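You operate a simulated robot arm through the tools that you are given. There is no shell and no other tool. Be economical: measure what you need, move in short steps, check, and stop when the job is done.

You are at the controls of a simulated robot arm. One attempt, no reset.

## Task
Put things in order on the surface of the table. At the end: the glass with the green base is on the white patterned plate; the black tin (marked "BLACK TEA") stands where the wine glass with the gold rim stood; the wine glass with the gold rim is on the black thawing tray; the round brush stands where the black tin stood; the bottle with the black cap (marked "TONIC") stands where the glass with the green base stood; whatever was shut is shut again. Leave all else as you found it, and nothing knocked over.

Only the result counts: the job must be done as asked and must still hold three seconds after the hand-in. Knocking over, shifting, dropping, spilling or breaking anything else fails it. Lids that push on must go on centred and level and be pressed home; caps that screw on are set level and turned clockwise until they are tight.

## Robot
A 7-joint arm with a two-finger parallel gripper, fixed in place. Base frame: the origin is at the foot of the arm, x ahead of it, y to its left, z up; the work surface is at about z = 0.75. Lengths are in m, angles in rad, forces in N, time in s.
With the tool pointing down near the work surface it reaches from about 0.3 to 0.68 m from the base axis. Its first joint turns from -1.152 to 1.152 rad. Payload 1.57 kg.
Tool frame: the origin (TCP) lies between the finger pads and is the grasp point; the fingertips stand 0.03 m ahead of it; z points along the fingers, y is the line along which they close. The gripper opens to 0.11 m. The fingers are 0.024 m wide and 0.012 m thick; the gripper's body (0.048 by 0.112 m) begins 0.078 m behind the TCP.
Orientation is that of the tool frame in the base frame, as [roll, pitch, yaw] about the fixed x, y, z axes, in that order (R = Rz(yaw) Ry(pitch) Rx(roll)). With the fingers straight down and closing along the base's y, the tool's x points along the base's -x, its y along +y and its z along -z.

## Interface
- The arm moves only by the tool apply_moves. Its argument "moves" is a list that holds one entry, the list of rows, each a list of 7 numbers: the turn, a rotation vector about the base's x, y, z in rad, then the shift along the base's x, y, z in m, then the finger opening in m, from 0 to 0.11. In form: [[[ax, ay, az, x, y, z, grip], ...]]. A call has 1 to 12 rows; each row is the pose to reach, as a shift and turn from the pose commanded when the call began. A row lasts 0.2 s, in which the tool goes at most 0.05 m and 0.15 rad; a call with a longer step from one row to the next is refused whole, and so is a gripper value outside its range. A pose out of reach is approached as far as the arm can. The call stops where the force on the tool passes 40 N (or 10 N more than at its start, if that is more) or the arm is blocked; 0.2 s more then pass. The fingers move at their own pace (about 0.108 m/s each) and stop on an object; they squeeze with about 42 N. The grip force told is the motor's: it shows also when the fingers shut on nothing. Time passes only in rows, and 0.2 s behind the last, so rows that repeat a pose let the fingers close. It gives the time, the measured TCP pose, the force on the tool (base axes), the opening and the grip force at its end, in the units of the frame above (readings bear some noise), and new pictures: "show" is both (left out), scene, wrist or none.
- Cameras (640 x 400 px; columns grow to the right, rows downward): "scene" is fixed at [0.1223, -0.3889, 1.3855]; the picture's right is [0.92, -0.39, 0.00], its down [-0.28, -0.68, -0.68] and it looks along [0.26, 0.62, -0.74] (base axes); focal length 320 px, centre (320, 200). "wrist" rides on the gripper at [0.07, 0.016, -0.141] in the tool frame; the picture's right is [-0.23, 0.97, 0.00], its down [-0.86, -0.20, -0.48] and it looks along [-0.47, -0.11, 0.88] (tool axes); focal length 222 px, centre (320, 200). There is no depth. A picture from a camera that has moved, and an enlarged one, comes with that camera's place and axes in the base frame and with its lens. The place of the scene camera against the robot may be out by one fixed shift of up to 0.018 m in any direction.
- close_up(camera, box): a new picture of the part [left, top, right, bottom] of that camera's present view, enlarged. It takes no simulated time.
- job_done(): hands the job in; it is judged then, once.

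Go step by step. Nothing tells you positions but the pictures and the camera data: compare them with the known pose of the tool, close in by small moves and look again before you grip or let go. The budget is 120 turns and 170 pictures, counting those below and the enlarged ones. Unless the task says otherwise, let go and move clear before handing in, and close with one line.

The tools are called after "Call:" as a command line: name --argument value ..., lists and objects as JSON in quotes. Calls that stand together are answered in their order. apply_moves: Moves the arm, as the interface text tells. Its arguments: {"type":"object","properties":{"moves":{"type":"array"},"show":{"type":"string","enum":["both","scene","wrist","none"]}},"required":["moves"]} The other tools are called the same way: close_up (camera, box) takes an enlarged picture of a part of a camera's view; job_done () hands the job in.

At the start:

```text
t: 0.0
tcp_pos: [0.4567, 0.0772, 1.0515]
orientation: [-3.141, -0.001, -3.142]
force: [-0.3, 0.0, 0.4]
width: 0.1101
grasp_force: 0.0
```

scene: 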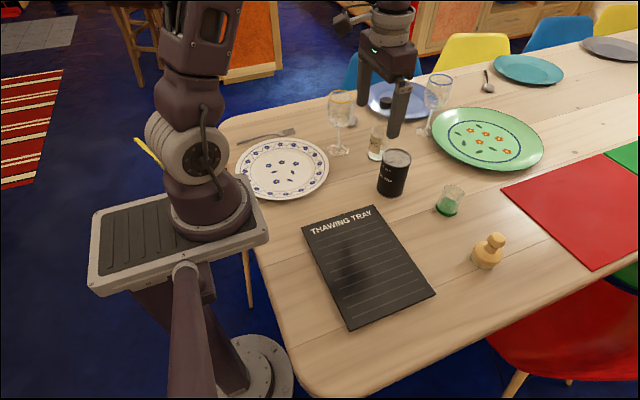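
wrist: 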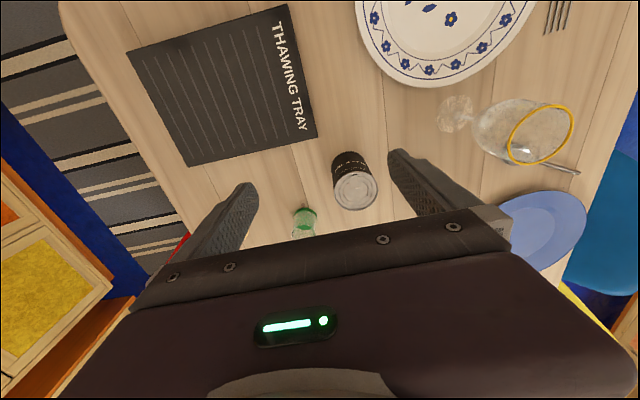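

I see the gold-rim wine glass near (340,120), the black tin (394,172), the green-base glass (449,200), the brush (488,252), the tonic bottle (376,142), the plate and the tray. I'll zoom in to measure them before moving.

Call:
close_up --camera "scene" --box '[310, 70, 470, 170]'

Call:
close_up --camera "scene" --box '[360, 140, 520, 280]'

Call:
close_up --camera "wrist" --box '[240, 60, 600, 280]'

```text
4.00 times, centred on (390, 120) of scene
camera zoom: at [0.1223, -0.3889, 1.3855], right [0.92, -0.39, 0.0], down [-0.28, -0.68, -0.68], along [0.26, 0.62, -0.74], focal length 1280 px, centre (40, 520)
```

zoom: 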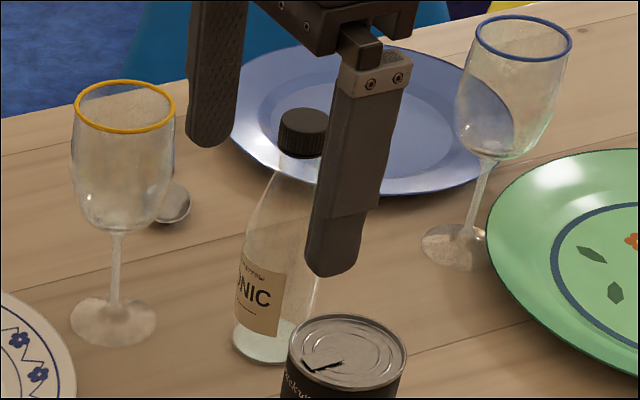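

```text
2.86 times, centred on (440, 210) of scene
camera zoom: at [0.1223, -0.3889, 1.3855], right [0.92, -0.39, 0.0], down [-0.28, -0.68, -0.68], along [0.26, 0.62, -0.74], focal length 914 px, centre (-23, 171)
```

zoom: 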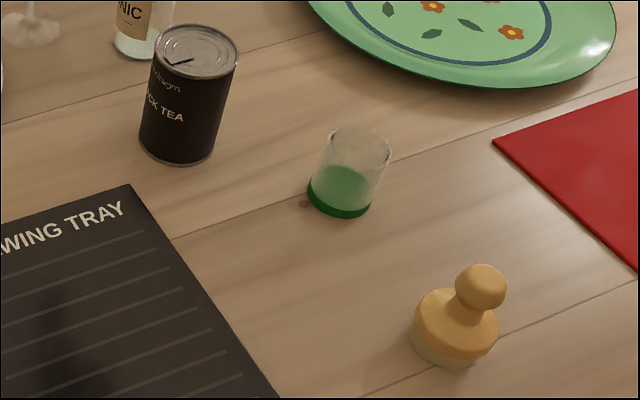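

```text
1.78 times, centred on (420, 170) of wrist
camera zoom: at [0.3861, 0.0941, 1.1921], right [0.23, 0.97, 0.0], down [0.86, -0.2, 0.48], along [0.47, -0.11, -0.88], focal length 395 px, centre (142, 253)
```

zoom: 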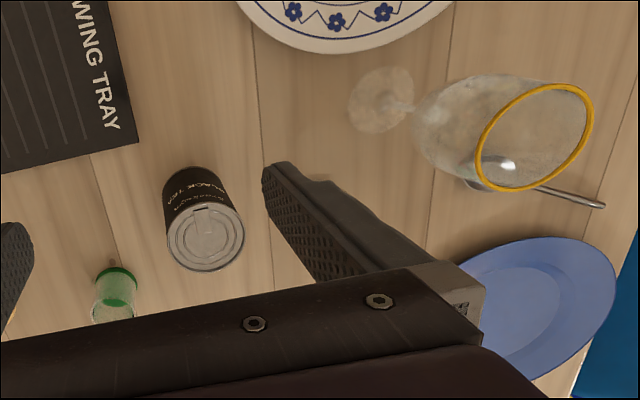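

The wrist and scene views agree on the layout once I allow a scene-camera offset of about (0.02, 0.01). My estimates are: green glass (0.655, -0.005), tin (0.556, 0.114), tonic (0.596, 0.262), gold wine glass (0.499, 0.322), brush (0.64, -0.165), plate (0.31, 0.30) and tray (0.385, -0.067). First I'll hover over the green glass.

Call:
apply_moves --moves '[[[0, 0, 0, 0.04, -0.016, -0.02, 0.11], [0, 0, 0, 0.08, -0.032, -0.04, 0.11], [0, 0, 0, 0.12, -0.048, -0.06, 0.11], [0, 0, 0, 0.15, -0.064, -0.08, 0.11], [0, 0, 0, 0.17, -0.082, -0.1, 0.11], [0, 0, 0, 0.17, -0.082, -0.1, 0.11]]]'

```text
t: 1.4
tcp_pos: [0.6259, -0.0019, 0.9504]
orientation: [3.141, 0.0, 3.141]
force: [0.1, -0.3, 0.4]
width: 0.1102
grasp_force: 0.1
camera wrist: at [0.5568, 0.0124, 1.0922], right [0.23, 0.97, 0.0], down [0.85, -0.2, 0.48], along [0.47, -0.11, -0.88], focal length 222 px, centre (320, 200)
```

scene: 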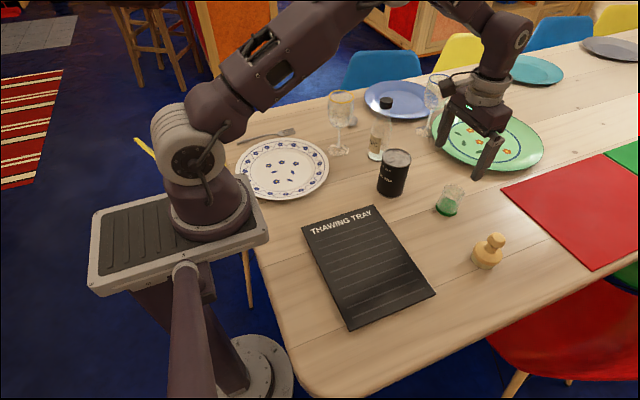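
wrist: 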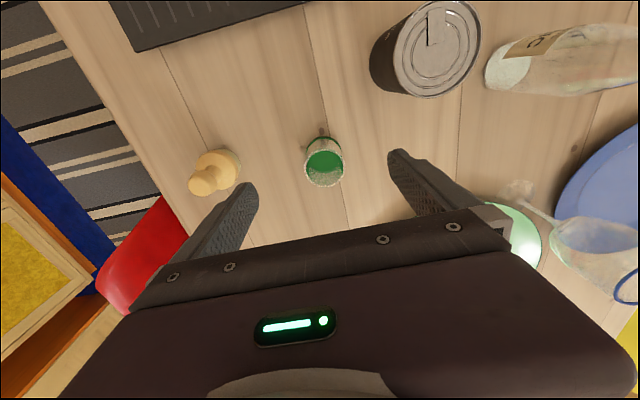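

Call:
close_up --camera "wrist" --box '[160, 100, 400, 250]'

Call:
close_up --camera "wrist" --box '[350, 0, 640, 120]'

```text
2.67 times, centred on (280, 175) of wrist
camera zoom: at [0.5568, 0.0124, 1.0922], right [0.23, 0.97, 0.0], down [0.85, -0.2, 0.48], along [0.47, -0.11, -0.88], focal length 592 px, centre (427, 267)
```

zoom: 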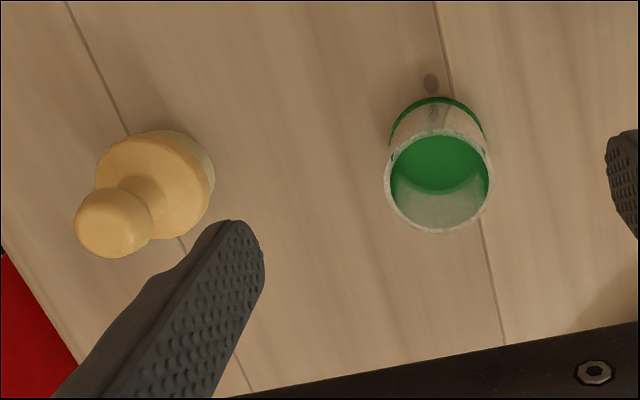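

```text
2.21 times, centred on (495, 60) of wrist
camera zoom: at [0.5568, 0.0124, 1.0922], right [0.23, 0.97, 0.0], down [0.85, -0.2, 0.48], along [0.47, -0.11, -0.88], focal length 490 px, centre (-66, 509)
```

zoom: 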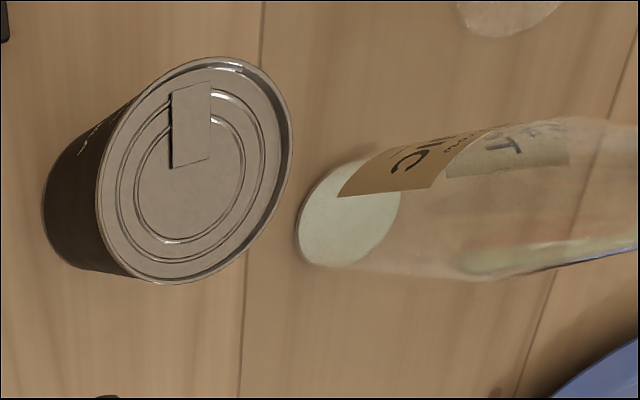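

The green glass stands at (0.6585, -0.005), with its rim at z≈0.82. I'll move over it, descend and check before gripping.

Call:
apply_moves --moves '[[[0, 0, 0, 0.0325, -0.003, 0, 0.11], [0, 0, 0, 0.0325, -0.003, -0.04, 0.11], [0, 0, 0, 0.0325, -0.003, -0.08, 0.11], [0, 0, 0, 0.0325, -0.003, -0.11, 0.11], [0, 0, 0, 0.0325, -0.003, -0.14, 0.11], [0, 0, 0, 0.0325, -0.003, -0.16, 0.11], [0, 0, 0, 0.0325, -0.003, -0.16, 0.11]]]' --show "both"

```text
t: 3.0
tcp_pos: [0.6578, -0.006, 0.7899]
orientation: [-3.142, 0.001, -3.141]
force: [1.4, 0.3, -0.5]
width: 0.11
grasp_force: 0.0
camera wrist: at [0.5887, 0.0097, 0.9316], right [0.23, 0.97, 0.0], down [0.85, -0.2, 0.48], along [0.47, -0.11, -0.88], focal length 222 px, centre (320, 200)
```

scene: 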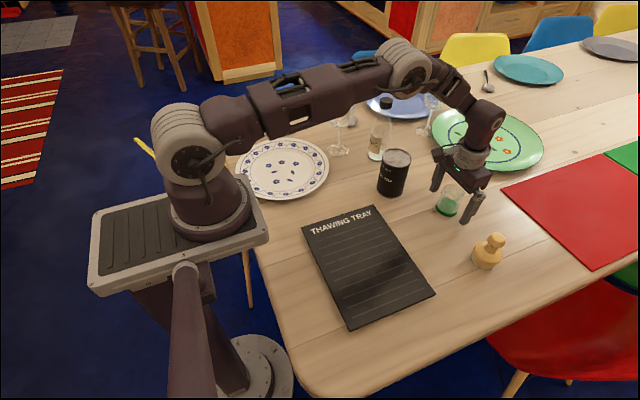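
wrist: 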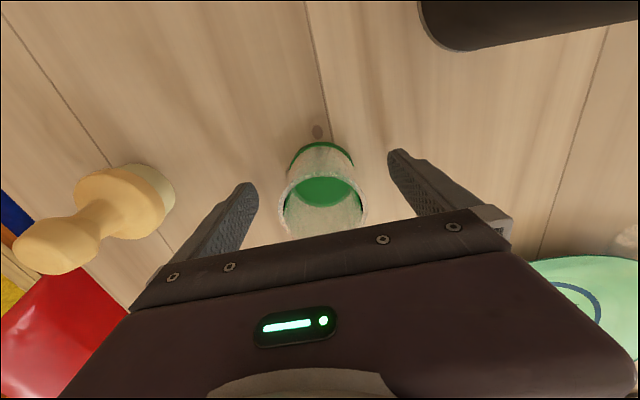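

The glass sits centred between the fingers. I'll close on it and lift slightly.

Call:
apply_moves --moves '[[[0, 0, 0, 0, 0, 0, 0.04], [0, 0, 0, 0, 0, 0, 0.03], [0, 0, 0, 0, 0, 0, 0.03], [0, 0, 0, 0, 0, 0.02, 0.03], [0, 0, 0, 0, 0, 0.05, 0.03], [0, 0, 0, 0, 0, 0.09, 0.03], [0, 0, 0, 0, 0, 0.13, 0.03]]]'

```text
t: 4.6
tcp_pos: [0.6581, -0.0075, 0.9216]
orientation: [-3.141, 0.001, -3.141]
force: [-0.3, 0.3, -0.3]
width: 0.0537
grasp_force: 41.9
camera wrist: at [0.5889, 0.009, 1.0628], right [0.23, 0.97, 0.0], down [0.86, -0.2, 0.48], along [0.47, -0.11, -0.88], focal length 222 px, centre (320, 200)
```

scene: 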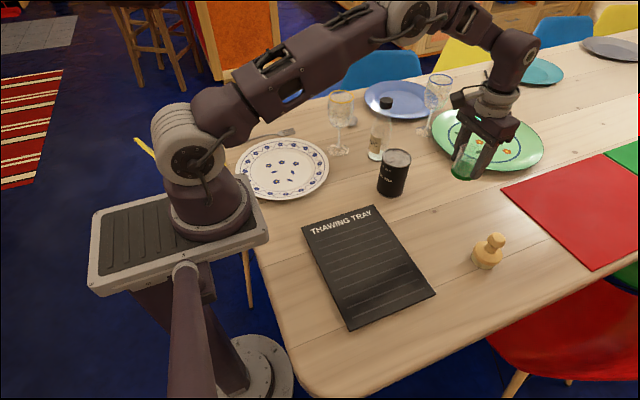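
wrist: 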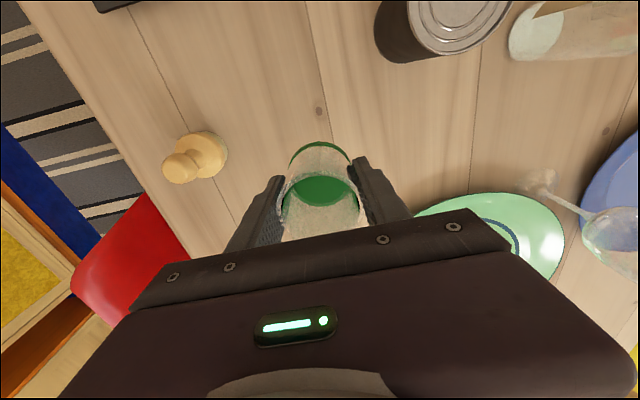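

The glass is held securely (opening 0.054). I'll carry it back in an arc and over to the plate, staying high and clear of the wine glass.

Call:
apply_moves --moves '[[[0, 0, 0, -0.04, 0, 0.02, 0.03], [0, 0, 0, -0.08, 0, 0.04, 0.03], [0, 0, 0, -0.12, 0, 0.05, 0.03], [0, 0, 0, -0.16, 0, 0.05, 0.03], [0, 0, 0, -0.2, 0.01, 0.05, 0.03], [0, 0, 0, -0.23, 0.04, 0.05, 0.03], [0, 0, 0, -0.26, 0.075, 0.05, 0.03], [0, 0, 0, -0.28, 0.115, 0.05, 0.03], [0, 0, 0, -0.3, 0.155, 0.05, 0.03], [0, 0, 0, -0.32, 0.195, 0.05, 0.03], [0, 0, 0, -0.34, 0.235, 0.05, 0.03], [0, 0, 0, -0.345, 0.27, 0.05, 0.03]]]'

```text
t: 7.2
tcp_pos: [0.3127, 0.2634, 0.9713]
orientation: [-3.142, -0.001, -3.141]
force: [-0.1, 0.2, -0.9]
width: 0.0536
grasp_force: 41.3
camera wrist: at [0.2429, 0.2798, 1.1127], right [0.23, 0.97, 0.0], down [0.86, -0.2, 0.48], along [0.47, -0.11, -0.88], focal length 222 px, centre (320, 200)
```

scene: 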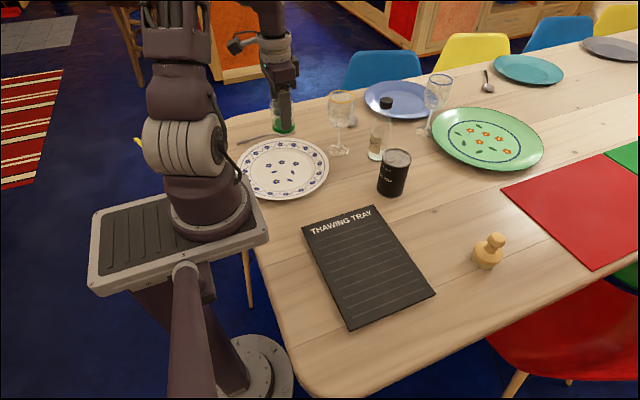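
wrist: 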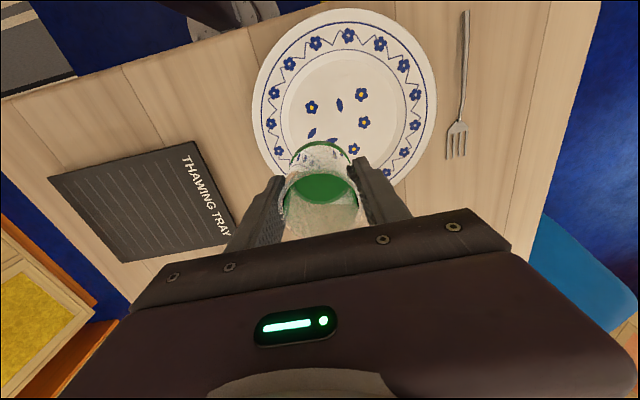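

The plate centre is about (0.283, 0.307). I'll move over it and lower to just above the plate.

Call:
apply_moves --moves '[[[0, 0, 0, -0.02, 0.04, 0, 0.03], [0, 0, 0, -0.023, 0.042, -0.03, 0.03], [0, 0, 0, -0.023, 0.042, -0.06, 0.03], [0, 0, 0, -0.023, 0.042, -0.09, 0.03], [0, 0, 0, -0.023, 0.042, -0.12, 0.03], [0, 0, 0, -0.023, 0.042, -0.145, 0.03], [0, 0, 0, -0.023, 0.042, -0.155, 0.03], [0, 0, 0, -0.023, 0.042, -0.155, 0.03]]]'

```text
t: 9.0
tcp_pos: [0.2916, 0.3059, 0.8151]
orientation: [3.14, -0.002, 3.141]
force: [-0.3, 0.0, -0.6]
width: 0.0539
grasp_force: 41.7
camera wrist: at [0.221, 0.3212, 0.957], right [0.23, 0.97, 0.0], down [0.86, -0.2, 0.48], along [0.46, -0.11, -0.88], focal length 222 px, centre (320, 200)
```

scene: 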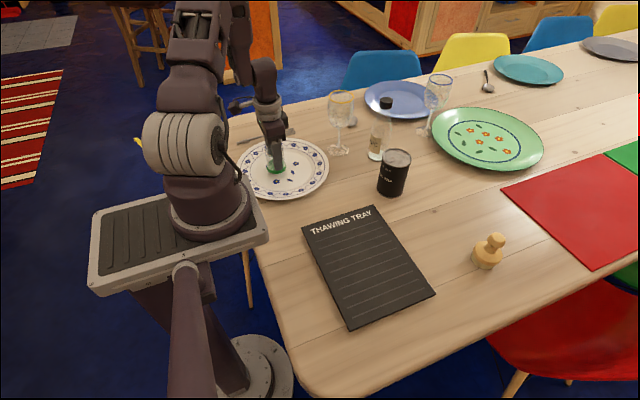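
wrist: 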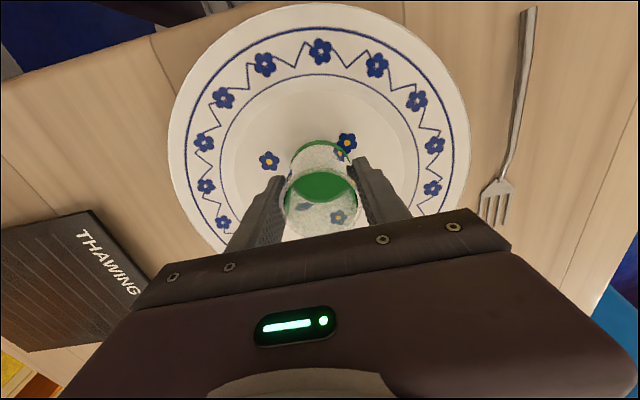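

It is well centred. I'll lower gently to find contact.

Call:
apply_moves --moves '[[[0, 0, 0, 0, 0, -0.004, 0.03], [0, 0, 0, 0, 0, -0.008, 0.03], [0, 0, 0, 0, 0, -0.01, 0.03], [0, 0, 0, 0, 0, -0.012, 0.03], [0, 0, 0, 0, 0, -0.012, 0.03]]]' --show "none"

```text
t: 10.2
tcp_pos: [0.2849, 0.2973, 0.8026]
orientation: [-3.1, -0.033, -3.141]
force: [1.3, 2.0, 17.2]
width: 0.0528
grasp_force: 42.0
out of reach, approached as far as the arm can: row 4
```

There is contact, but the hand has also shifted and tilted a little, so the arm may be near a limit. I'll look before doing anything.

Call:
apply_moves --moves '[[[0, 0, 0, 0, 0, 0.002, 0.03]]]'

Call:
close_up --camera "scene" --box '[220, 50, 340, 210]'

```text
t: 10.6
tcp_pos: [0.2905, 0.3048, 0.8057]
orientation: [-3.137, -0.007, -3.141]
force: [0.8, 0.1, -0.7]
width: 0.0526
grasp_force: 42.2
camera wrist: at [0.2216, 0.3215, 0.9479], right [0.23, 0.97, 0.0], down [0.86, -0.2, 0.47], along [0.46, -0.11, -0.88], focal length 222 px, centre (320, 200)
```

scene: 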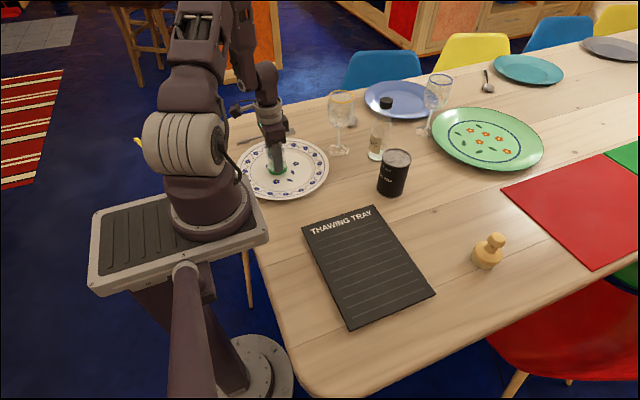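
wrist: 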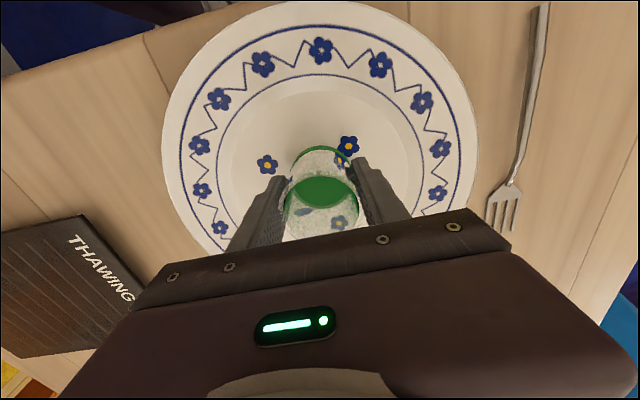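

```text
2.50 times, centred on (280, 130) of scene
camera zoom: at [0.1223, -0.3889, 1.3855], right [0.92, -0.39, 0.0], down [-0.28, -0.68, -0.68], along [0.26, 0.62, -0.74], focal length 800 px, centre (420, 375)
```

zoom: 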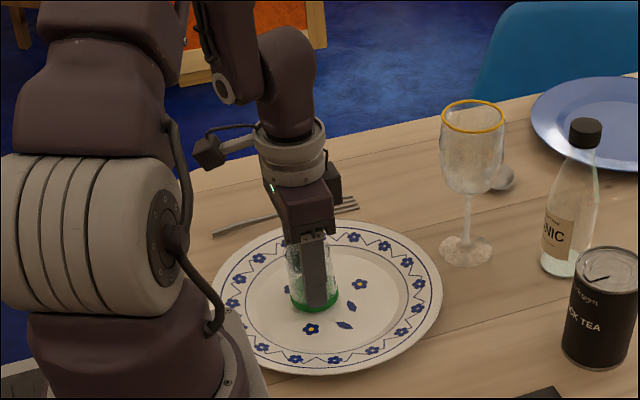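

The arm is near its inner reach limit here. I'll raise slightly, shift outward by about 1.5 cm while staying on the flat of the plate, and lower again.

Call:
apply_moves --moves '[[[0, 0, 0, 0, 0, 0.01, 0.03], [0, 0, 0, 0.015, 0.008, 0.01, 0.03], [0, 0, 0, 0.018, 0.012, 0.006, 0.03], [0, 0, 0, 0.018, 0.012, 0.002, 0.03], [0, 0, 0, 0.018, 0.012, 0, 0.03], [0, 0, 0, 0.018, 0.012, 0, 0.03]]]' --show "none"

Call:
apply_moves --moves '[[[0, 0, 0, 0, 0, -0.002, 0.03], [0, 0, 0, 0, 0, -0.004, 0.03], [0, 0, 0, 0, 0, -0.004, 0.03]]]' --show "none"

```text
t: 12.0
tcp_pos: [0.3083, 0.3179, 0.8056]
orientation: [3.141, -0.001, -3.14]
force: [0.0, -0.7, -0.2]
width: 0.053
grasp_force: 42.3
```

```text
t: 12.8
tcp_pos: [0.309, 0.317, 0.8018]
orientation: [3.141, 0.001, -3.14]
force: [0.5, -1.3, 9.3]
width: 0.0527
grasp_force: 42.1
```

The glass is now touching the plate, level, at about 9 N. I'll release and rise.

Call:
apply_moves --moves '[[[0, 0, 0, 0, 0, 0.001, 0.06], [0, 0, 0, 0, 0, 0.001, 0.09], [0, 0, 0, 0, 0, 0.001, 0.1], [0, 0, 0, 0, 0, 0.03, 0.1], [0, 0, 0, 0, 0, 0.07, 0.1], [0, 0, 0, 0, 0, 0.11, 0.11], [0, 0, 0, 0, 0, 0.15, 0.11], [0, 0, 0, 0, 0, 0.19, 0.11]]]'

```text
t: 14.6
tcp_pos: [0.3075, 0.3168, 0.9925]
orientation: [-3.142, 0.001, -3.141]
force: [-1.5, -0.6, -0.1]
width: 0.1098
grasp_force: 0.0
camera wrist: at [0.2378, 0.3324, 1.1343], right [0.23, 0.97, 0.0], down [0.86, -0.2, 0.48], along [0.47, -0.11, -0.88], focal length 222 px, centre (320, 200)
```

scene: 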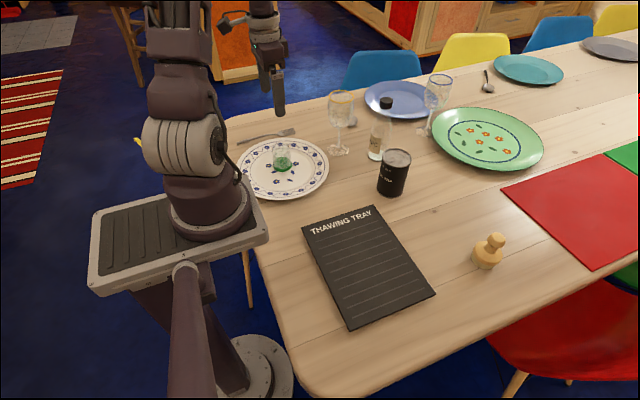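
wrist: 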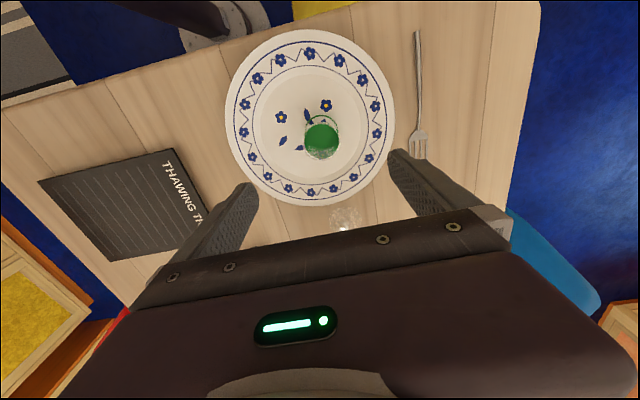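

The glass stands on the plate. Next is the gold-rim wine glass, so I'll rise and hover near it to measure.

Call:
apply_moves --moves '[[[0, 0, 0, 0, 0, 0.04, 0.11], [0, 0, 0, 0.02, 0, 0.08, 0.11], [0, 0, 0, 0.06, 0, 0.08, 0.11], [0, 0, 0, 0.1, 0, 0.08, 0.11], [0, 0, 0, 0.14, 0.003, 0.08, 0.11], [0, 0, 0, 0.16, 0.005, 0.08, 0.11], [0, 0, 0, 0.16, 0.005, 0.08, 0.11]]]'

Call:
close_up --camera "wrist" --box '[220, 80, 460, 230]'

```text
t: 16.2
tcp_pos: [0.4682, 0.322, 1.0711]
orientation: [3.14, -0.001, -3.141]
force: [-1.0, 0.2, 1.4]
width: 0.1102
grasp_force: 0.2
camera wrist: at [0.3987, 0.3371, 1.2127], right [0.23, 0.97, 0.0], down [0.86, -0.2, 0.48], along [0.47, -0.11, -0.88], focal length 222 px, centre (320, 200)
```

scene: 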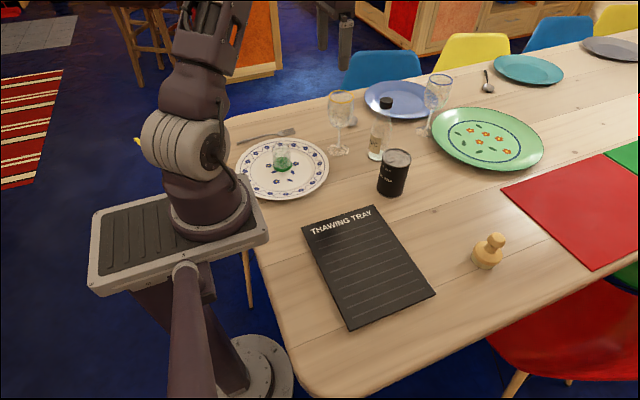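
wrist: 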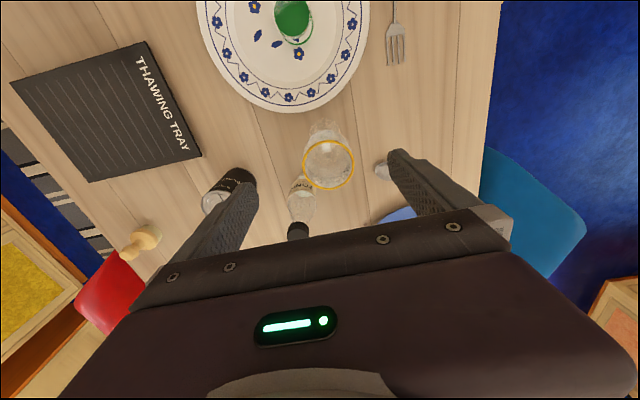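

```text
2.67 times, centred on (340, 155) of wrist
camera zoom: at [0.3987, 0.3371, 1.2127], right [0.23, 0.97, 0.0], down [0.86, -0.2, 0.48], along [0.47, -0.11, -0.88], focal length 592 px, centre (267, 320)
```

zoom: 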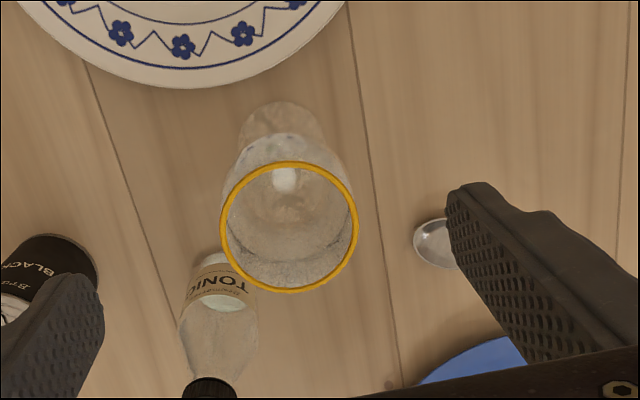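

The wine glass is centred at about (0.497, 0.325), with its rim at z≈0.936. I'll move over it and descend, with the fingers straddling the bowl.

Call:
apply_moves --moves '[[[0, 0, 0, 0.029, 0.003, 0, 0.11], [0, 0, 0, 0.029, 0.003, 0, 0.11], [0, 0, 0, 0.029, 0.003, -0.04, 0.11], [0, 0, 0, 0.029, 0.003, -0.08, 0.11], [0, 0, 0, 0.029, 0.003, -0.08, 0.11]]]'

Call:
close_up --camera "wrist" --box '[200, 100, 440, 250]'

```text
t: 17.4
tcp_pos: [0.4967, 0.3247, 0.9911]
orientation: [-3.141, 0.001, 3.139]
force: [1.1, 0.0, -0.2]
width: 0.11
grasp_force: 0.0
camera wrist: at [0.4271, 0.3411, 1.1324], right [0.23, 0.97, 0.0], down [0.85, -0.2, 0.48], along [0.47, -0.11, -0.88], focal length 222 px, centre (320, 200)
```

scene: 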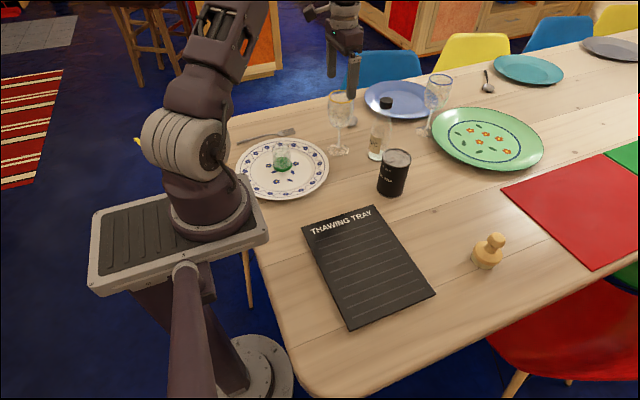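
wrist: 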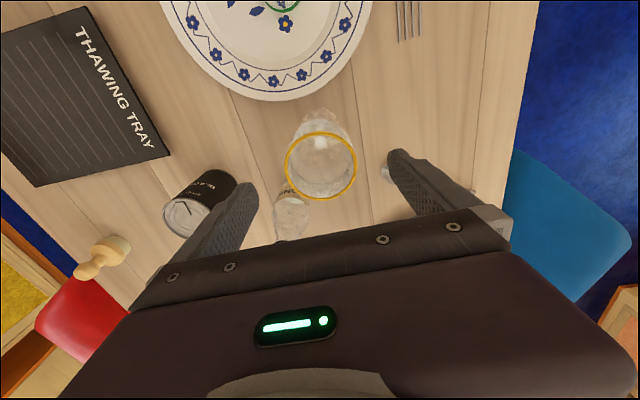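

```text
2.67 times, centred on (320, 175) of wrist
camera zoom: at [0.4271, 0.3411, 1.1324], right [0.23, 0.97, 0.0], down [0.85, -0.2, 0.48], along [0.47, -0.11, -0.88], focal length 592 px, centre (320, 267)
```

zoom: 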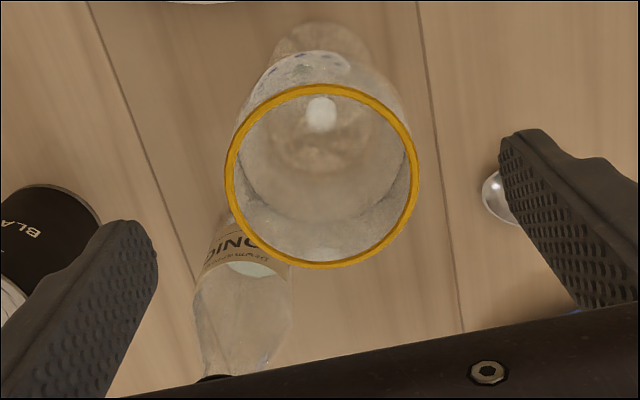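

Aligned. I'll descend to bowl height, then close.

Call:
apply_moves --moves '[[[0, 0, 0, 0, 0, -0.03, 0.11], [0, 0, 0, 0, 0, -0.06, 0.11], [0, 0, 0, 0, 0, -0.085, 0.11], [0, 0, 0, 0, 0, -0.108, 0.11], [0, 0, 0, 0, 0, -0.108, 0.11]]]'

Call:
close_up --camera "scene" --box '[290, 40, 410, 170]'

```text
t: 18.6
tcp_pos: [0.4981, 0.3242, 0.8827]
orientation: [-3.141, 0.0, 3.139]
force: [0.5, 0.3, -0.5]
width: 0.1101
grasp_force: 0.0
camera wrist: at [0.4275, 0.3409, 1.0243], right [0.23, 0.97, 0.0], down [0.86, -0.2, 0.48], along [0.47, -0.11, -0.88], focal length 222 px, centre (320, 200)
```

scene: 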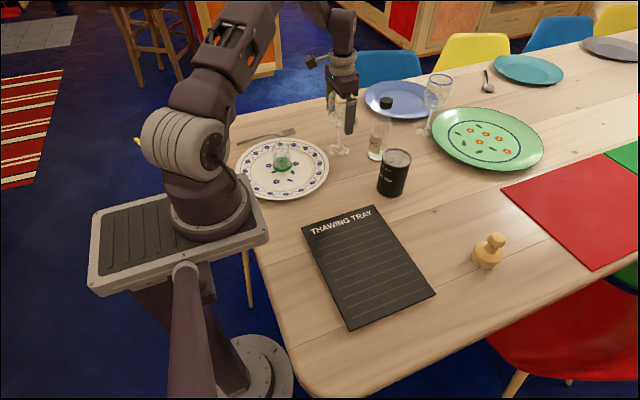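
wrist: 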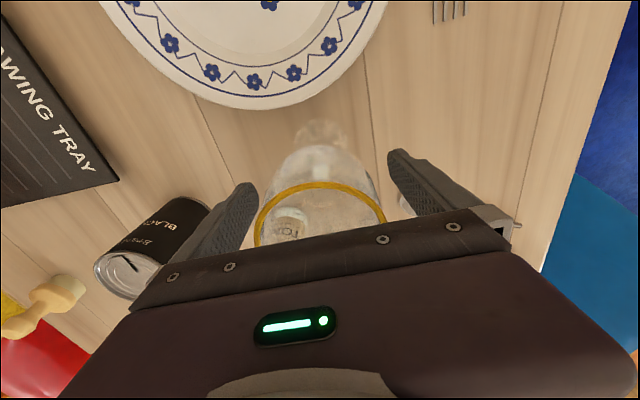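

```text
3.08 times, centred on (350, 105) of scene
camera zoom: at [0.1223, -0.3889, 1.3855], right [0.92, -0.39, 0.0], down [-0.28, -0.68, -0.68], along [0.26, 0.62, -0.74], focal length 984 px, centre (228, 492)
```

zoom: 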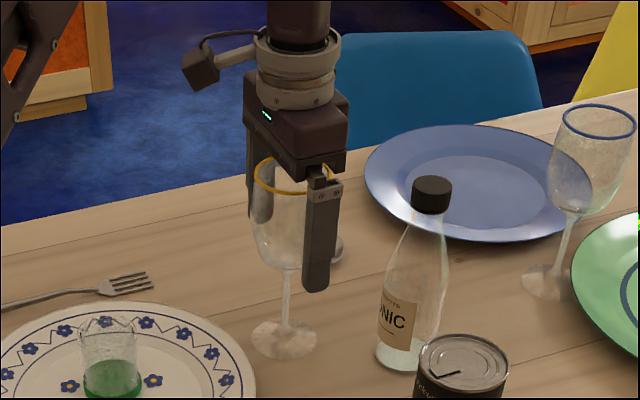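

The bowl is between the fingers. I'll close and lift a little.

Call:
apply_moves --moves '[[[0, 0, 0, 0, 0, 0, 0.09], [0, 0, 0, 0, 0, 0, 0.06], [0, 0, 0, 0, 0, 0, 0.05], [0, 0, 0, 0, 0, 0, 0.05], [0, 0, 0, 0, 0, 0.015, 0.05], [0, 0, 0, 0, 0, 0.03, 0.05], [0, 0, 0, 0, 0, 0.06, 0.05]]]'

Call:
close_up --camera "scene" --box '[290, 40, 410, 170]'

```text
t: 20.2
tcp_pos: [0.498, 0.3256, 0.9428]
orientation: [-3.14, 0.0, 3.14]
force: [0.2, 0.0, -0.8]
width: 0.0734
grasp_force: 42.0
camera wrist: at [0.4275, 0.3411, 1.085], right [0.23, 0.97, 0.0], down [0.86, -0.2, 0.48], along [0.47, -0.11, -0.88], focal length 222 px, centre (320, 200)
```

scene: 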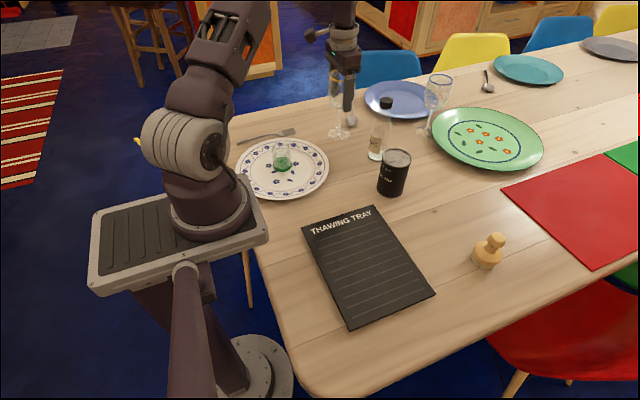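
wrist: 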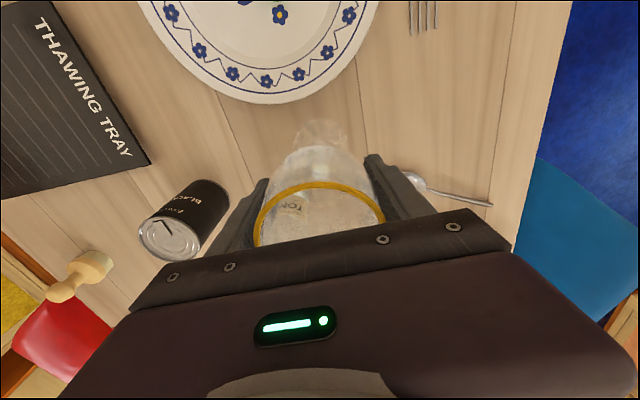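

```text
3.08 times, centred on (350, 105) of scene
camera zoom: at [0.1224, -0.3889, 1.3855], right [0.92, -0.39, 0.0], down [-0.28, -0.68, -0.68], along [0.26, 0.62, -0.74], focal length 984 px, centre (228, 492)
```

zoom: 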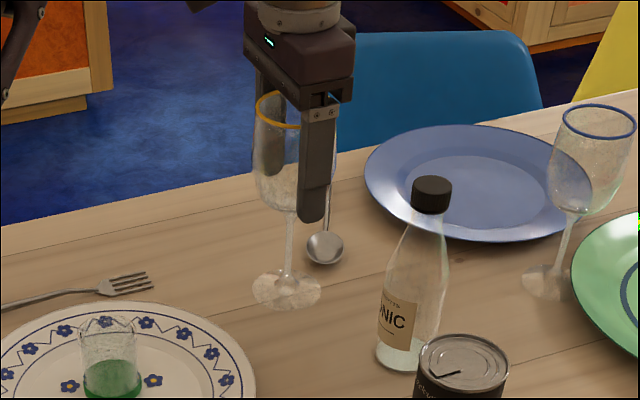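

The wine glass is held, with its foot 0.133 m below the TCP. I'll lift it and carry it smoothly to the tray at about (0.385, -0.066).

Call:
apply_moves --moves '[[[0, 0, 0, 0, 0, 0.035, 0.05], [0, 0, 0, -0.01, -0.01, 0.07, 0.05], [0, 0, 0, -0.03, -0.035, 0.1, 0.05], [0, 0, 0, -0.05, -0.075, 0.1, 0.05], [0, 0, 0, -0.07, -0.115, 0.1, 0.05], [0, 0, 0, -0.085, -0.155, 0.1, 0.05], [0, 0, 0, -0.1, -0.195, 0.1, 0.05], [0, 0, 0, -0.105, -0.235, 0.1, 0.05], [0, 0, 0, -0.11, -0.275, 0.1, 0.05], [0, 0, 0, -0.11, -0.315, 0.1, 0.05], [0, 0, 0, -0.11, -0.35, 0.1, 0.05], [0, 0, 0, -0.11, -0.38, 0.1, 0.05]]]'

```text
t: 22.8
tcp_pos: [0.3882, -0.0547, 1.0441]
orientation: [3.141, -0.001, 3.141]
force: [0.4, 0.2, -1.3]
width: 0.0733
grasp_force: 41.8
camera wrist: at [0.3169, -0.0395, 1.1854], right [0.23, 0.97, 0.0], down [0.86, -0.2, 0.48], along [0.47, -0.11, -0.88], focal length 222 px, centre (320, 200)
```

scene: 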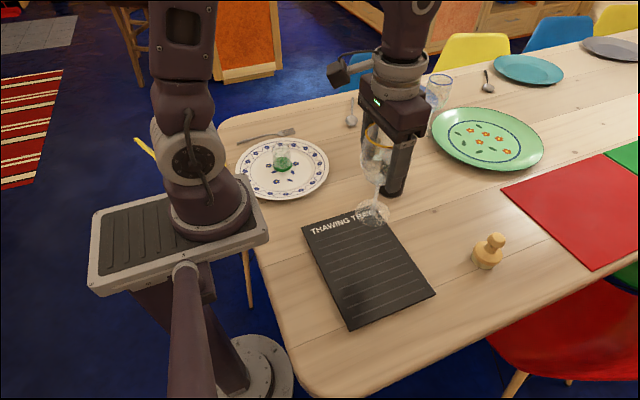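
wrist: 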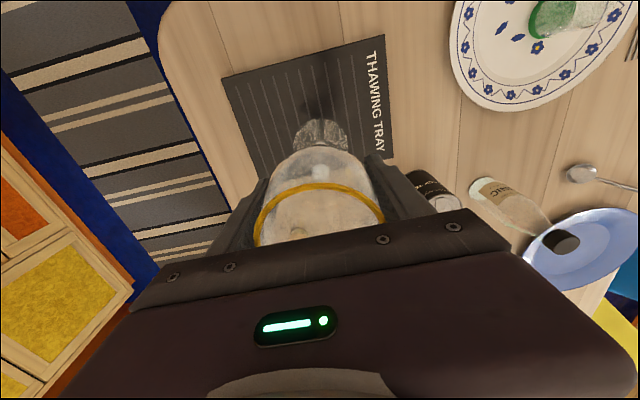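

Over the tray. I'll lower to just above it and look.

Call:
apply_moves --moves '[[[0, 0, 0, 0, -0.012, -0.03, 0.05], [0, 0, 0, 0, -0.014, -0.06, 0.05], [0, 0, 0, 0, -0.014, -0.09, 0.05], [0, 0, 0, 0, -0.014, -0.115, 0.05], [0, 0, 0, 0, -0.014, -0.13, 0.05], [0, 0, 0, 0, -0.014, -0.13, 0.05]]]'

Call:
close_up --camera "scene" --box '[300, 140, 460, 280]'

```text
t: 24.2
tcp_pos: [0.387, -0.07, 0.914]
orientation: [3.141, 0.0, -3.14]
force: [-0.4, -0.4, -1.8]
width: 0.0734
grasp_force: 42.5
camera wrist: at [0.3171, -0.0536, 1.0552], right [0.23, 0.97, 0.0], down [0.86, -0.2, 0.48], along [0.47, -0.11, -0.88], focal length 222 px, centre (320, 200)
```

scene: 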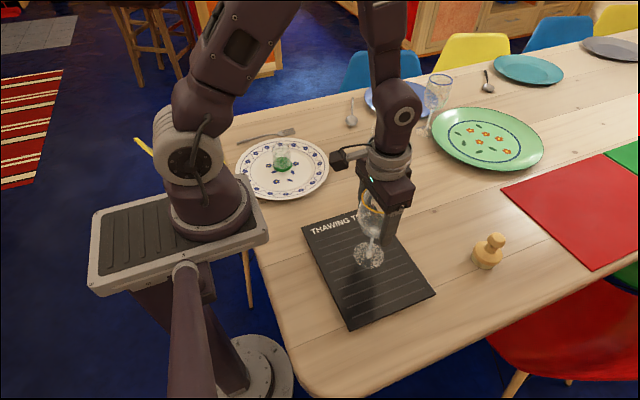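
wrist: 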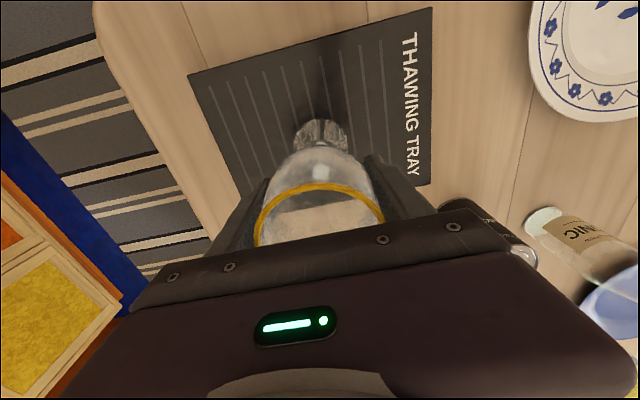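

```text
2.86 times, centred on (380, 210) of scene
camera zoom: at [0.1224, -0.3889, 1.3855], right [0.92, -0.39, 0.0], down [-0.28, -0.68, -0.68], along [0.26, 0.62, -0.74], focal length 914 px, centre (149, 171)
```

zoom: 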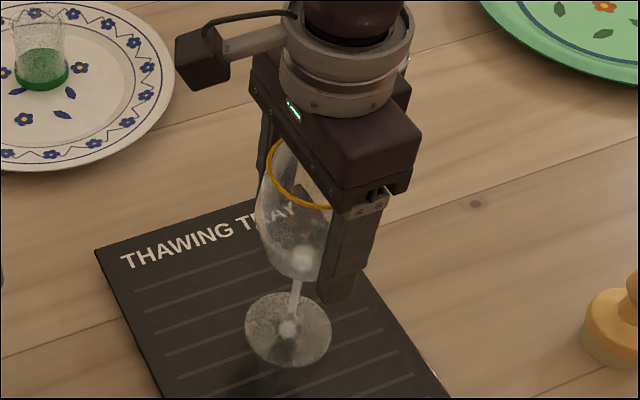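

The foot is about 2 cm above the tray. I'll lower gently.

Call:
apply_moves --moves '[[[0, 0, 0, 0, 0, -0.004, 0.05], [0, 0, 0, 0, 0, -0.008, 0.05], [0, 0, 0, 0, 0, -0.01, 0.05], [0, 0, 0, 0, 0, -0.012, 0.05], [0, 0, 0, 0, 0, -0.014, 0.05], [0, 0, 0, 0, 0, -0.014, 0.05]]]' --show "none"

```text
t: 25.6
tcp_pos: [0.388, -0.0685, 0.8997]
orientation: [3.141, 0.002, 3.141]
force: [-2.8, -1.3, 24.8]
width: 0.0729
grasp_force: 41.5
```

Contact is somewhat firm at 25 N. I'll ease up slightly before releasing.

Call:
apply_moves --moves '[[[0, 0, 0, 0, 0, 0.001, 0.05], [0, 0, 0, 0, 0, 0.0015, 0.05]]]' --show "none"

```text
t: 26.2
tcp_pos: [0.387, -0.0686, 0.9007]
orientation: [-3.141, -0.001, 3.141]
force: [1.1, -0.1, -1.1]
width: 0.0731
grasp_force: 42.0
```

Call:
apply_moves --moves '[[[0, 0, 0, 0, 0, -0.0008, 0.05], [0, 0, 0, 0, 0, -0.0008, 0.078], [0, 0, 0, 0, 0, -0.0008, 0.09], [0, 0, 0, 0, 0, -0.0008, 0.11], [0, 0, 0, 0, 0, -0.0008, 0.11], [0, 0, 0, 0, 0, 0.03, 0.11], [0, 0, 0, 0, 0, 0.07, 0.11], [0, 0, 0, 0, 0, 0.11, 0.11], [0, 0, 0, 0, 0, 0.15, 0.11]]]'

```text
t: 28.2
tcp_pos: [0.3883, -0.0696, 1.0534]
orientation: [3.141, 0.001, -3.142]
force: [0.2, -0.1, -0.5]
width: 0.1097
grasp_force: 0.1
camera wrist: at [0.3176, -0.0533, 1.1938], right [0.23, 0.97, 0.0], down [0.86, -0.2, 0.48], along [0.47, -0.11, -0.88], focal length 222 px, centre (320, 200)
```

scene: 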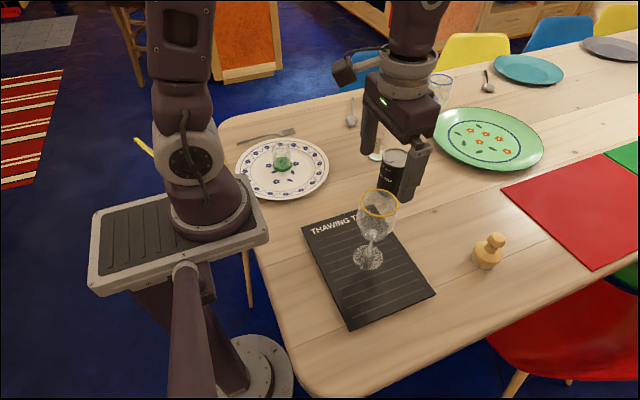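
wrist: 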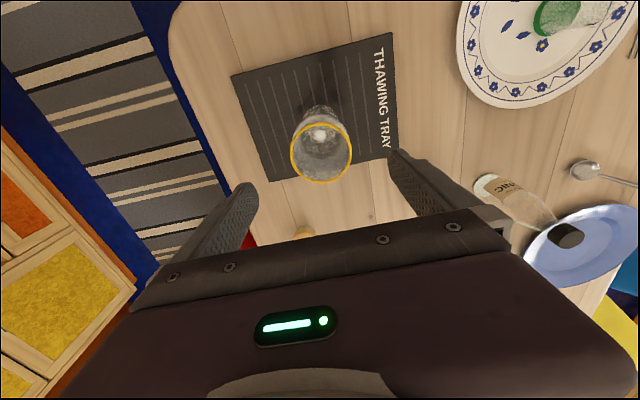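

The wine glass stands on the tray. Next is the tonic bottle. It is taller than the fingers are long (cap at about z 0.915), so I'll approach with the hand tilted forward about 0.75 rad and hover in front of it.

Call:
apply_moves --moves '[[[0, 0, 0, 0, 0.04, 0, 0.11], [0, 0, 0, 0.01, 0.08, 0, 0.11], [0, 0, 0, 0.02, 0.12, 0, 0.11], [0, -0.15, 0, 0.03, 0.16, 0, 0.11], [0, -0.3, 0, 0.04, 0.2, -0.01, 0.11], [0, -0.45, 0, 0.05, 0.24, -0.02, 0.11], [0, -0.6, 0, 0.06, 0.28, -0.03, 0.11], [0, -0.75, 0, 0.07, 0.31, -0.05, 0.11], [0, -0.75, 0, 0.08, 0.327, -0.07, 0.11], [0, -0.75, 0, 0.08, 0.327, -0.1, 0.11], [0, -0.75, 0, 0.08, 0.327, -0.1, 0.11]]]'

```text
t: 30.6
tcp_pos: [0.4691, 0.2586, 0.9503]
orientation: [3.14, 0.752, -3.14]
force: [0.1, 0.5, 0.5]
width: 0.1098
grasp_force: 0.0
camera wrist: at [0.3201, 0.2744, 1.0068], right [0.17, 0.97, 0.16], down [0.3, -0.2, 0.93], along [0.94, -0.11, -0.32], focal length 222 px, centre (320, 200)
```

scene: 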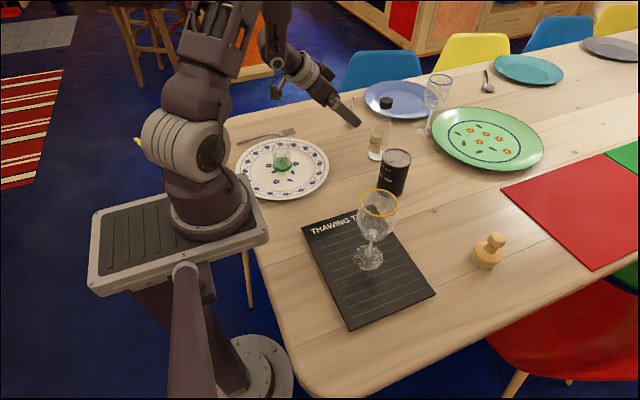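
wrist: 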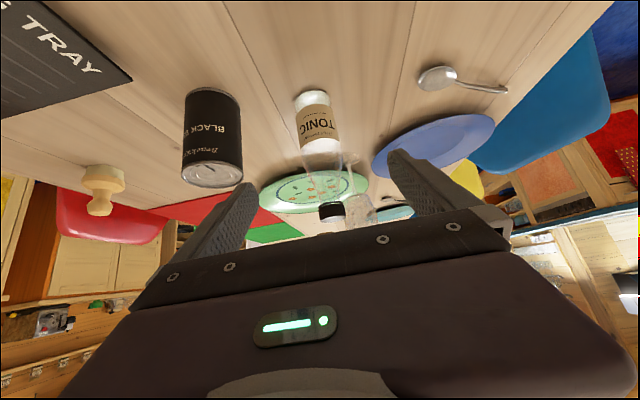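

Call:
close_up --camera "wrist" --box '[170, 70, 410, 220]'

```text
2.67 times, centred on (290, 145) of wrist
camera zoom: at [0.3201, 0.2744, 1.0068], right [0.17, 0.97, 0.16], down [0.3, -0.2, 0.93], along [0.94, -0.11, -0.32], focal length 592 px, centre (400, 347)
```

zoom: 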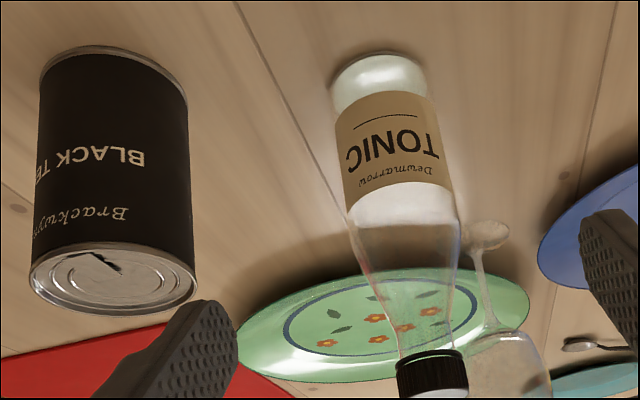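

The bottle is at about (0.597, 0.257), with its straight body up to z≈0.845 and its top at ≈0.93. I'll advance along the tool axis and check before gripping.

Call:
apply_moves --moves '[[[0, 0, 0, 0.03, -0.001, -0.034, 0.11], [0, 0, 0, 0.06, -0.002, -0.068, 0.11], [0, 0, 0, 0.085, -0.002, -0.096, 0.11], [0, 0, 0, 0.105, -0.002, -0.12, 0.11], [0, 0, 0, 0.105, -0.002, -0.12, 0.11]]]'

Call:
close_up --camera "scene" --box '[320, 70, 440, 190]'

```text
t: 31.8
tcp_pos: [0.5726, 0.2549, 0.8315]
orientation: [3.141, 0.751, -3.141]
force: [0.5, 1.0, 0.2]
width: 0.1098
grasp_force: 0.0
camera wrist: at [0.4246, 0.2718, 0.8872], right [0.17, 0.97, 0.15], down [0.3, -0.2, 0.93], along [0.94, -0.11, -0.32], focal length 222 px, centre (320, 200)
```

scene: 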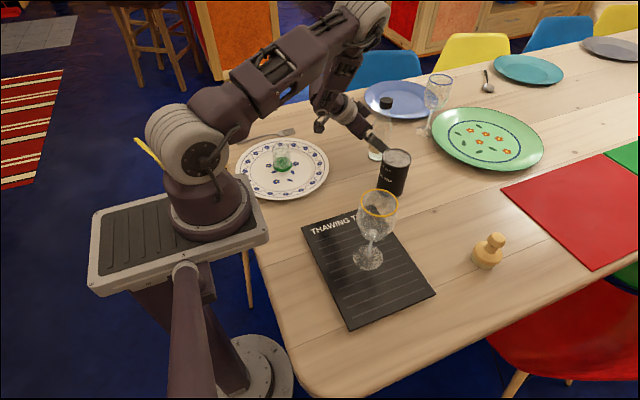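
wrist: 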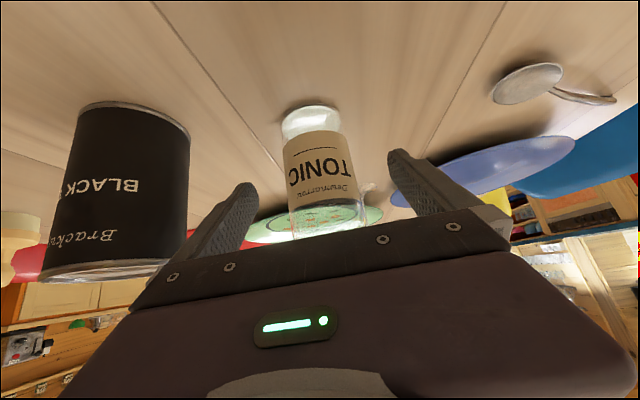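

```text
3.33 times, centred on (380, 130) of scene
camera zoom: at [0.1223, -0.3889, 1.3855], right [0.92, -0.39, 0.0], down [-0.28, -0.68, -0.68], along [0.26, 0.62, -0.74], focal length 1066 px, centre (120, 433)
```

zoom: 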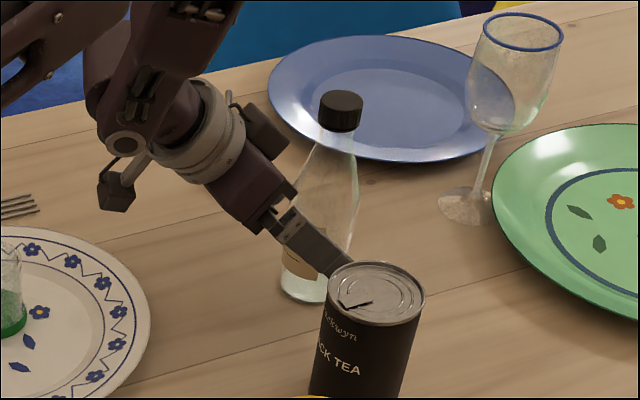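

Base confirmed at (0.597, 0.2555). I'll advance the last 2.5 cm and grip.

Call:
apply_moves --moves '[[[0, 0, 0, 0.024, 0.0006, -0.026, 0.11], [0, 0, 0, 0.024, 0.0006, -0.026, 0.11], [0, 0, 0, 0.024, 0.0006, -0.026, 0.08], [0, 0, 0, 0.024, 0.0006, -0.026, 0.05], [0, 0, 0, 0.024, 0.0006, -0.026, 0.035], [0, 0, 0, 0.024, 0.0006, -0.026, 0.035], [0, 0, 0, 0.024, 0.0006, -0.016, 0.035], [0, 0, 0, 0.024, 0.0006, 0.0, 0.035]]]'

Call:
close_up --camera "scene" --box '[320, 70, 440, 190]'

```text
t: 33.6
tcp_pos: [0.5972, 0.2565, 0.8318]
orientation: [-3.141, 0.751, -3.141]
force: [0.0, 0.0, -2.1]
width: 0.0592
grasp_force: 41.3
camera wrist: at [0.4491, 0.2727, 0.8877], right [0.17, 0.97, 0.15], down [0.3, -0.2, 0.93], along [0.94, -0.11, -0.32], focal length 222 px, centre (320, 200)
```

scene: 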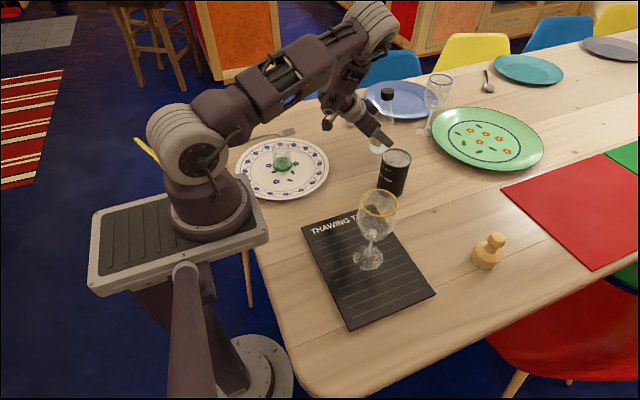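
wrist: 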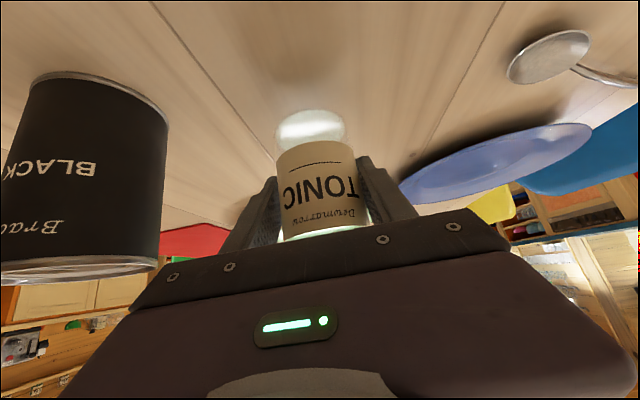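

```text
3.33 times, centred on (380, 130) of scene
camera zoom: at [0.1224, -0.3889, 1.3855], right [0.92, -0.39, 0.0], down [-0.28, -0.68, -0.68], along [0.26, 0.62, -0.74], focal length 1066 px, centre (120, 433)
```

zoom: 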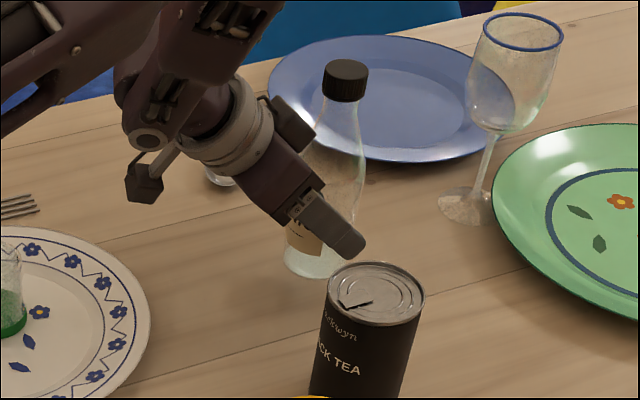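

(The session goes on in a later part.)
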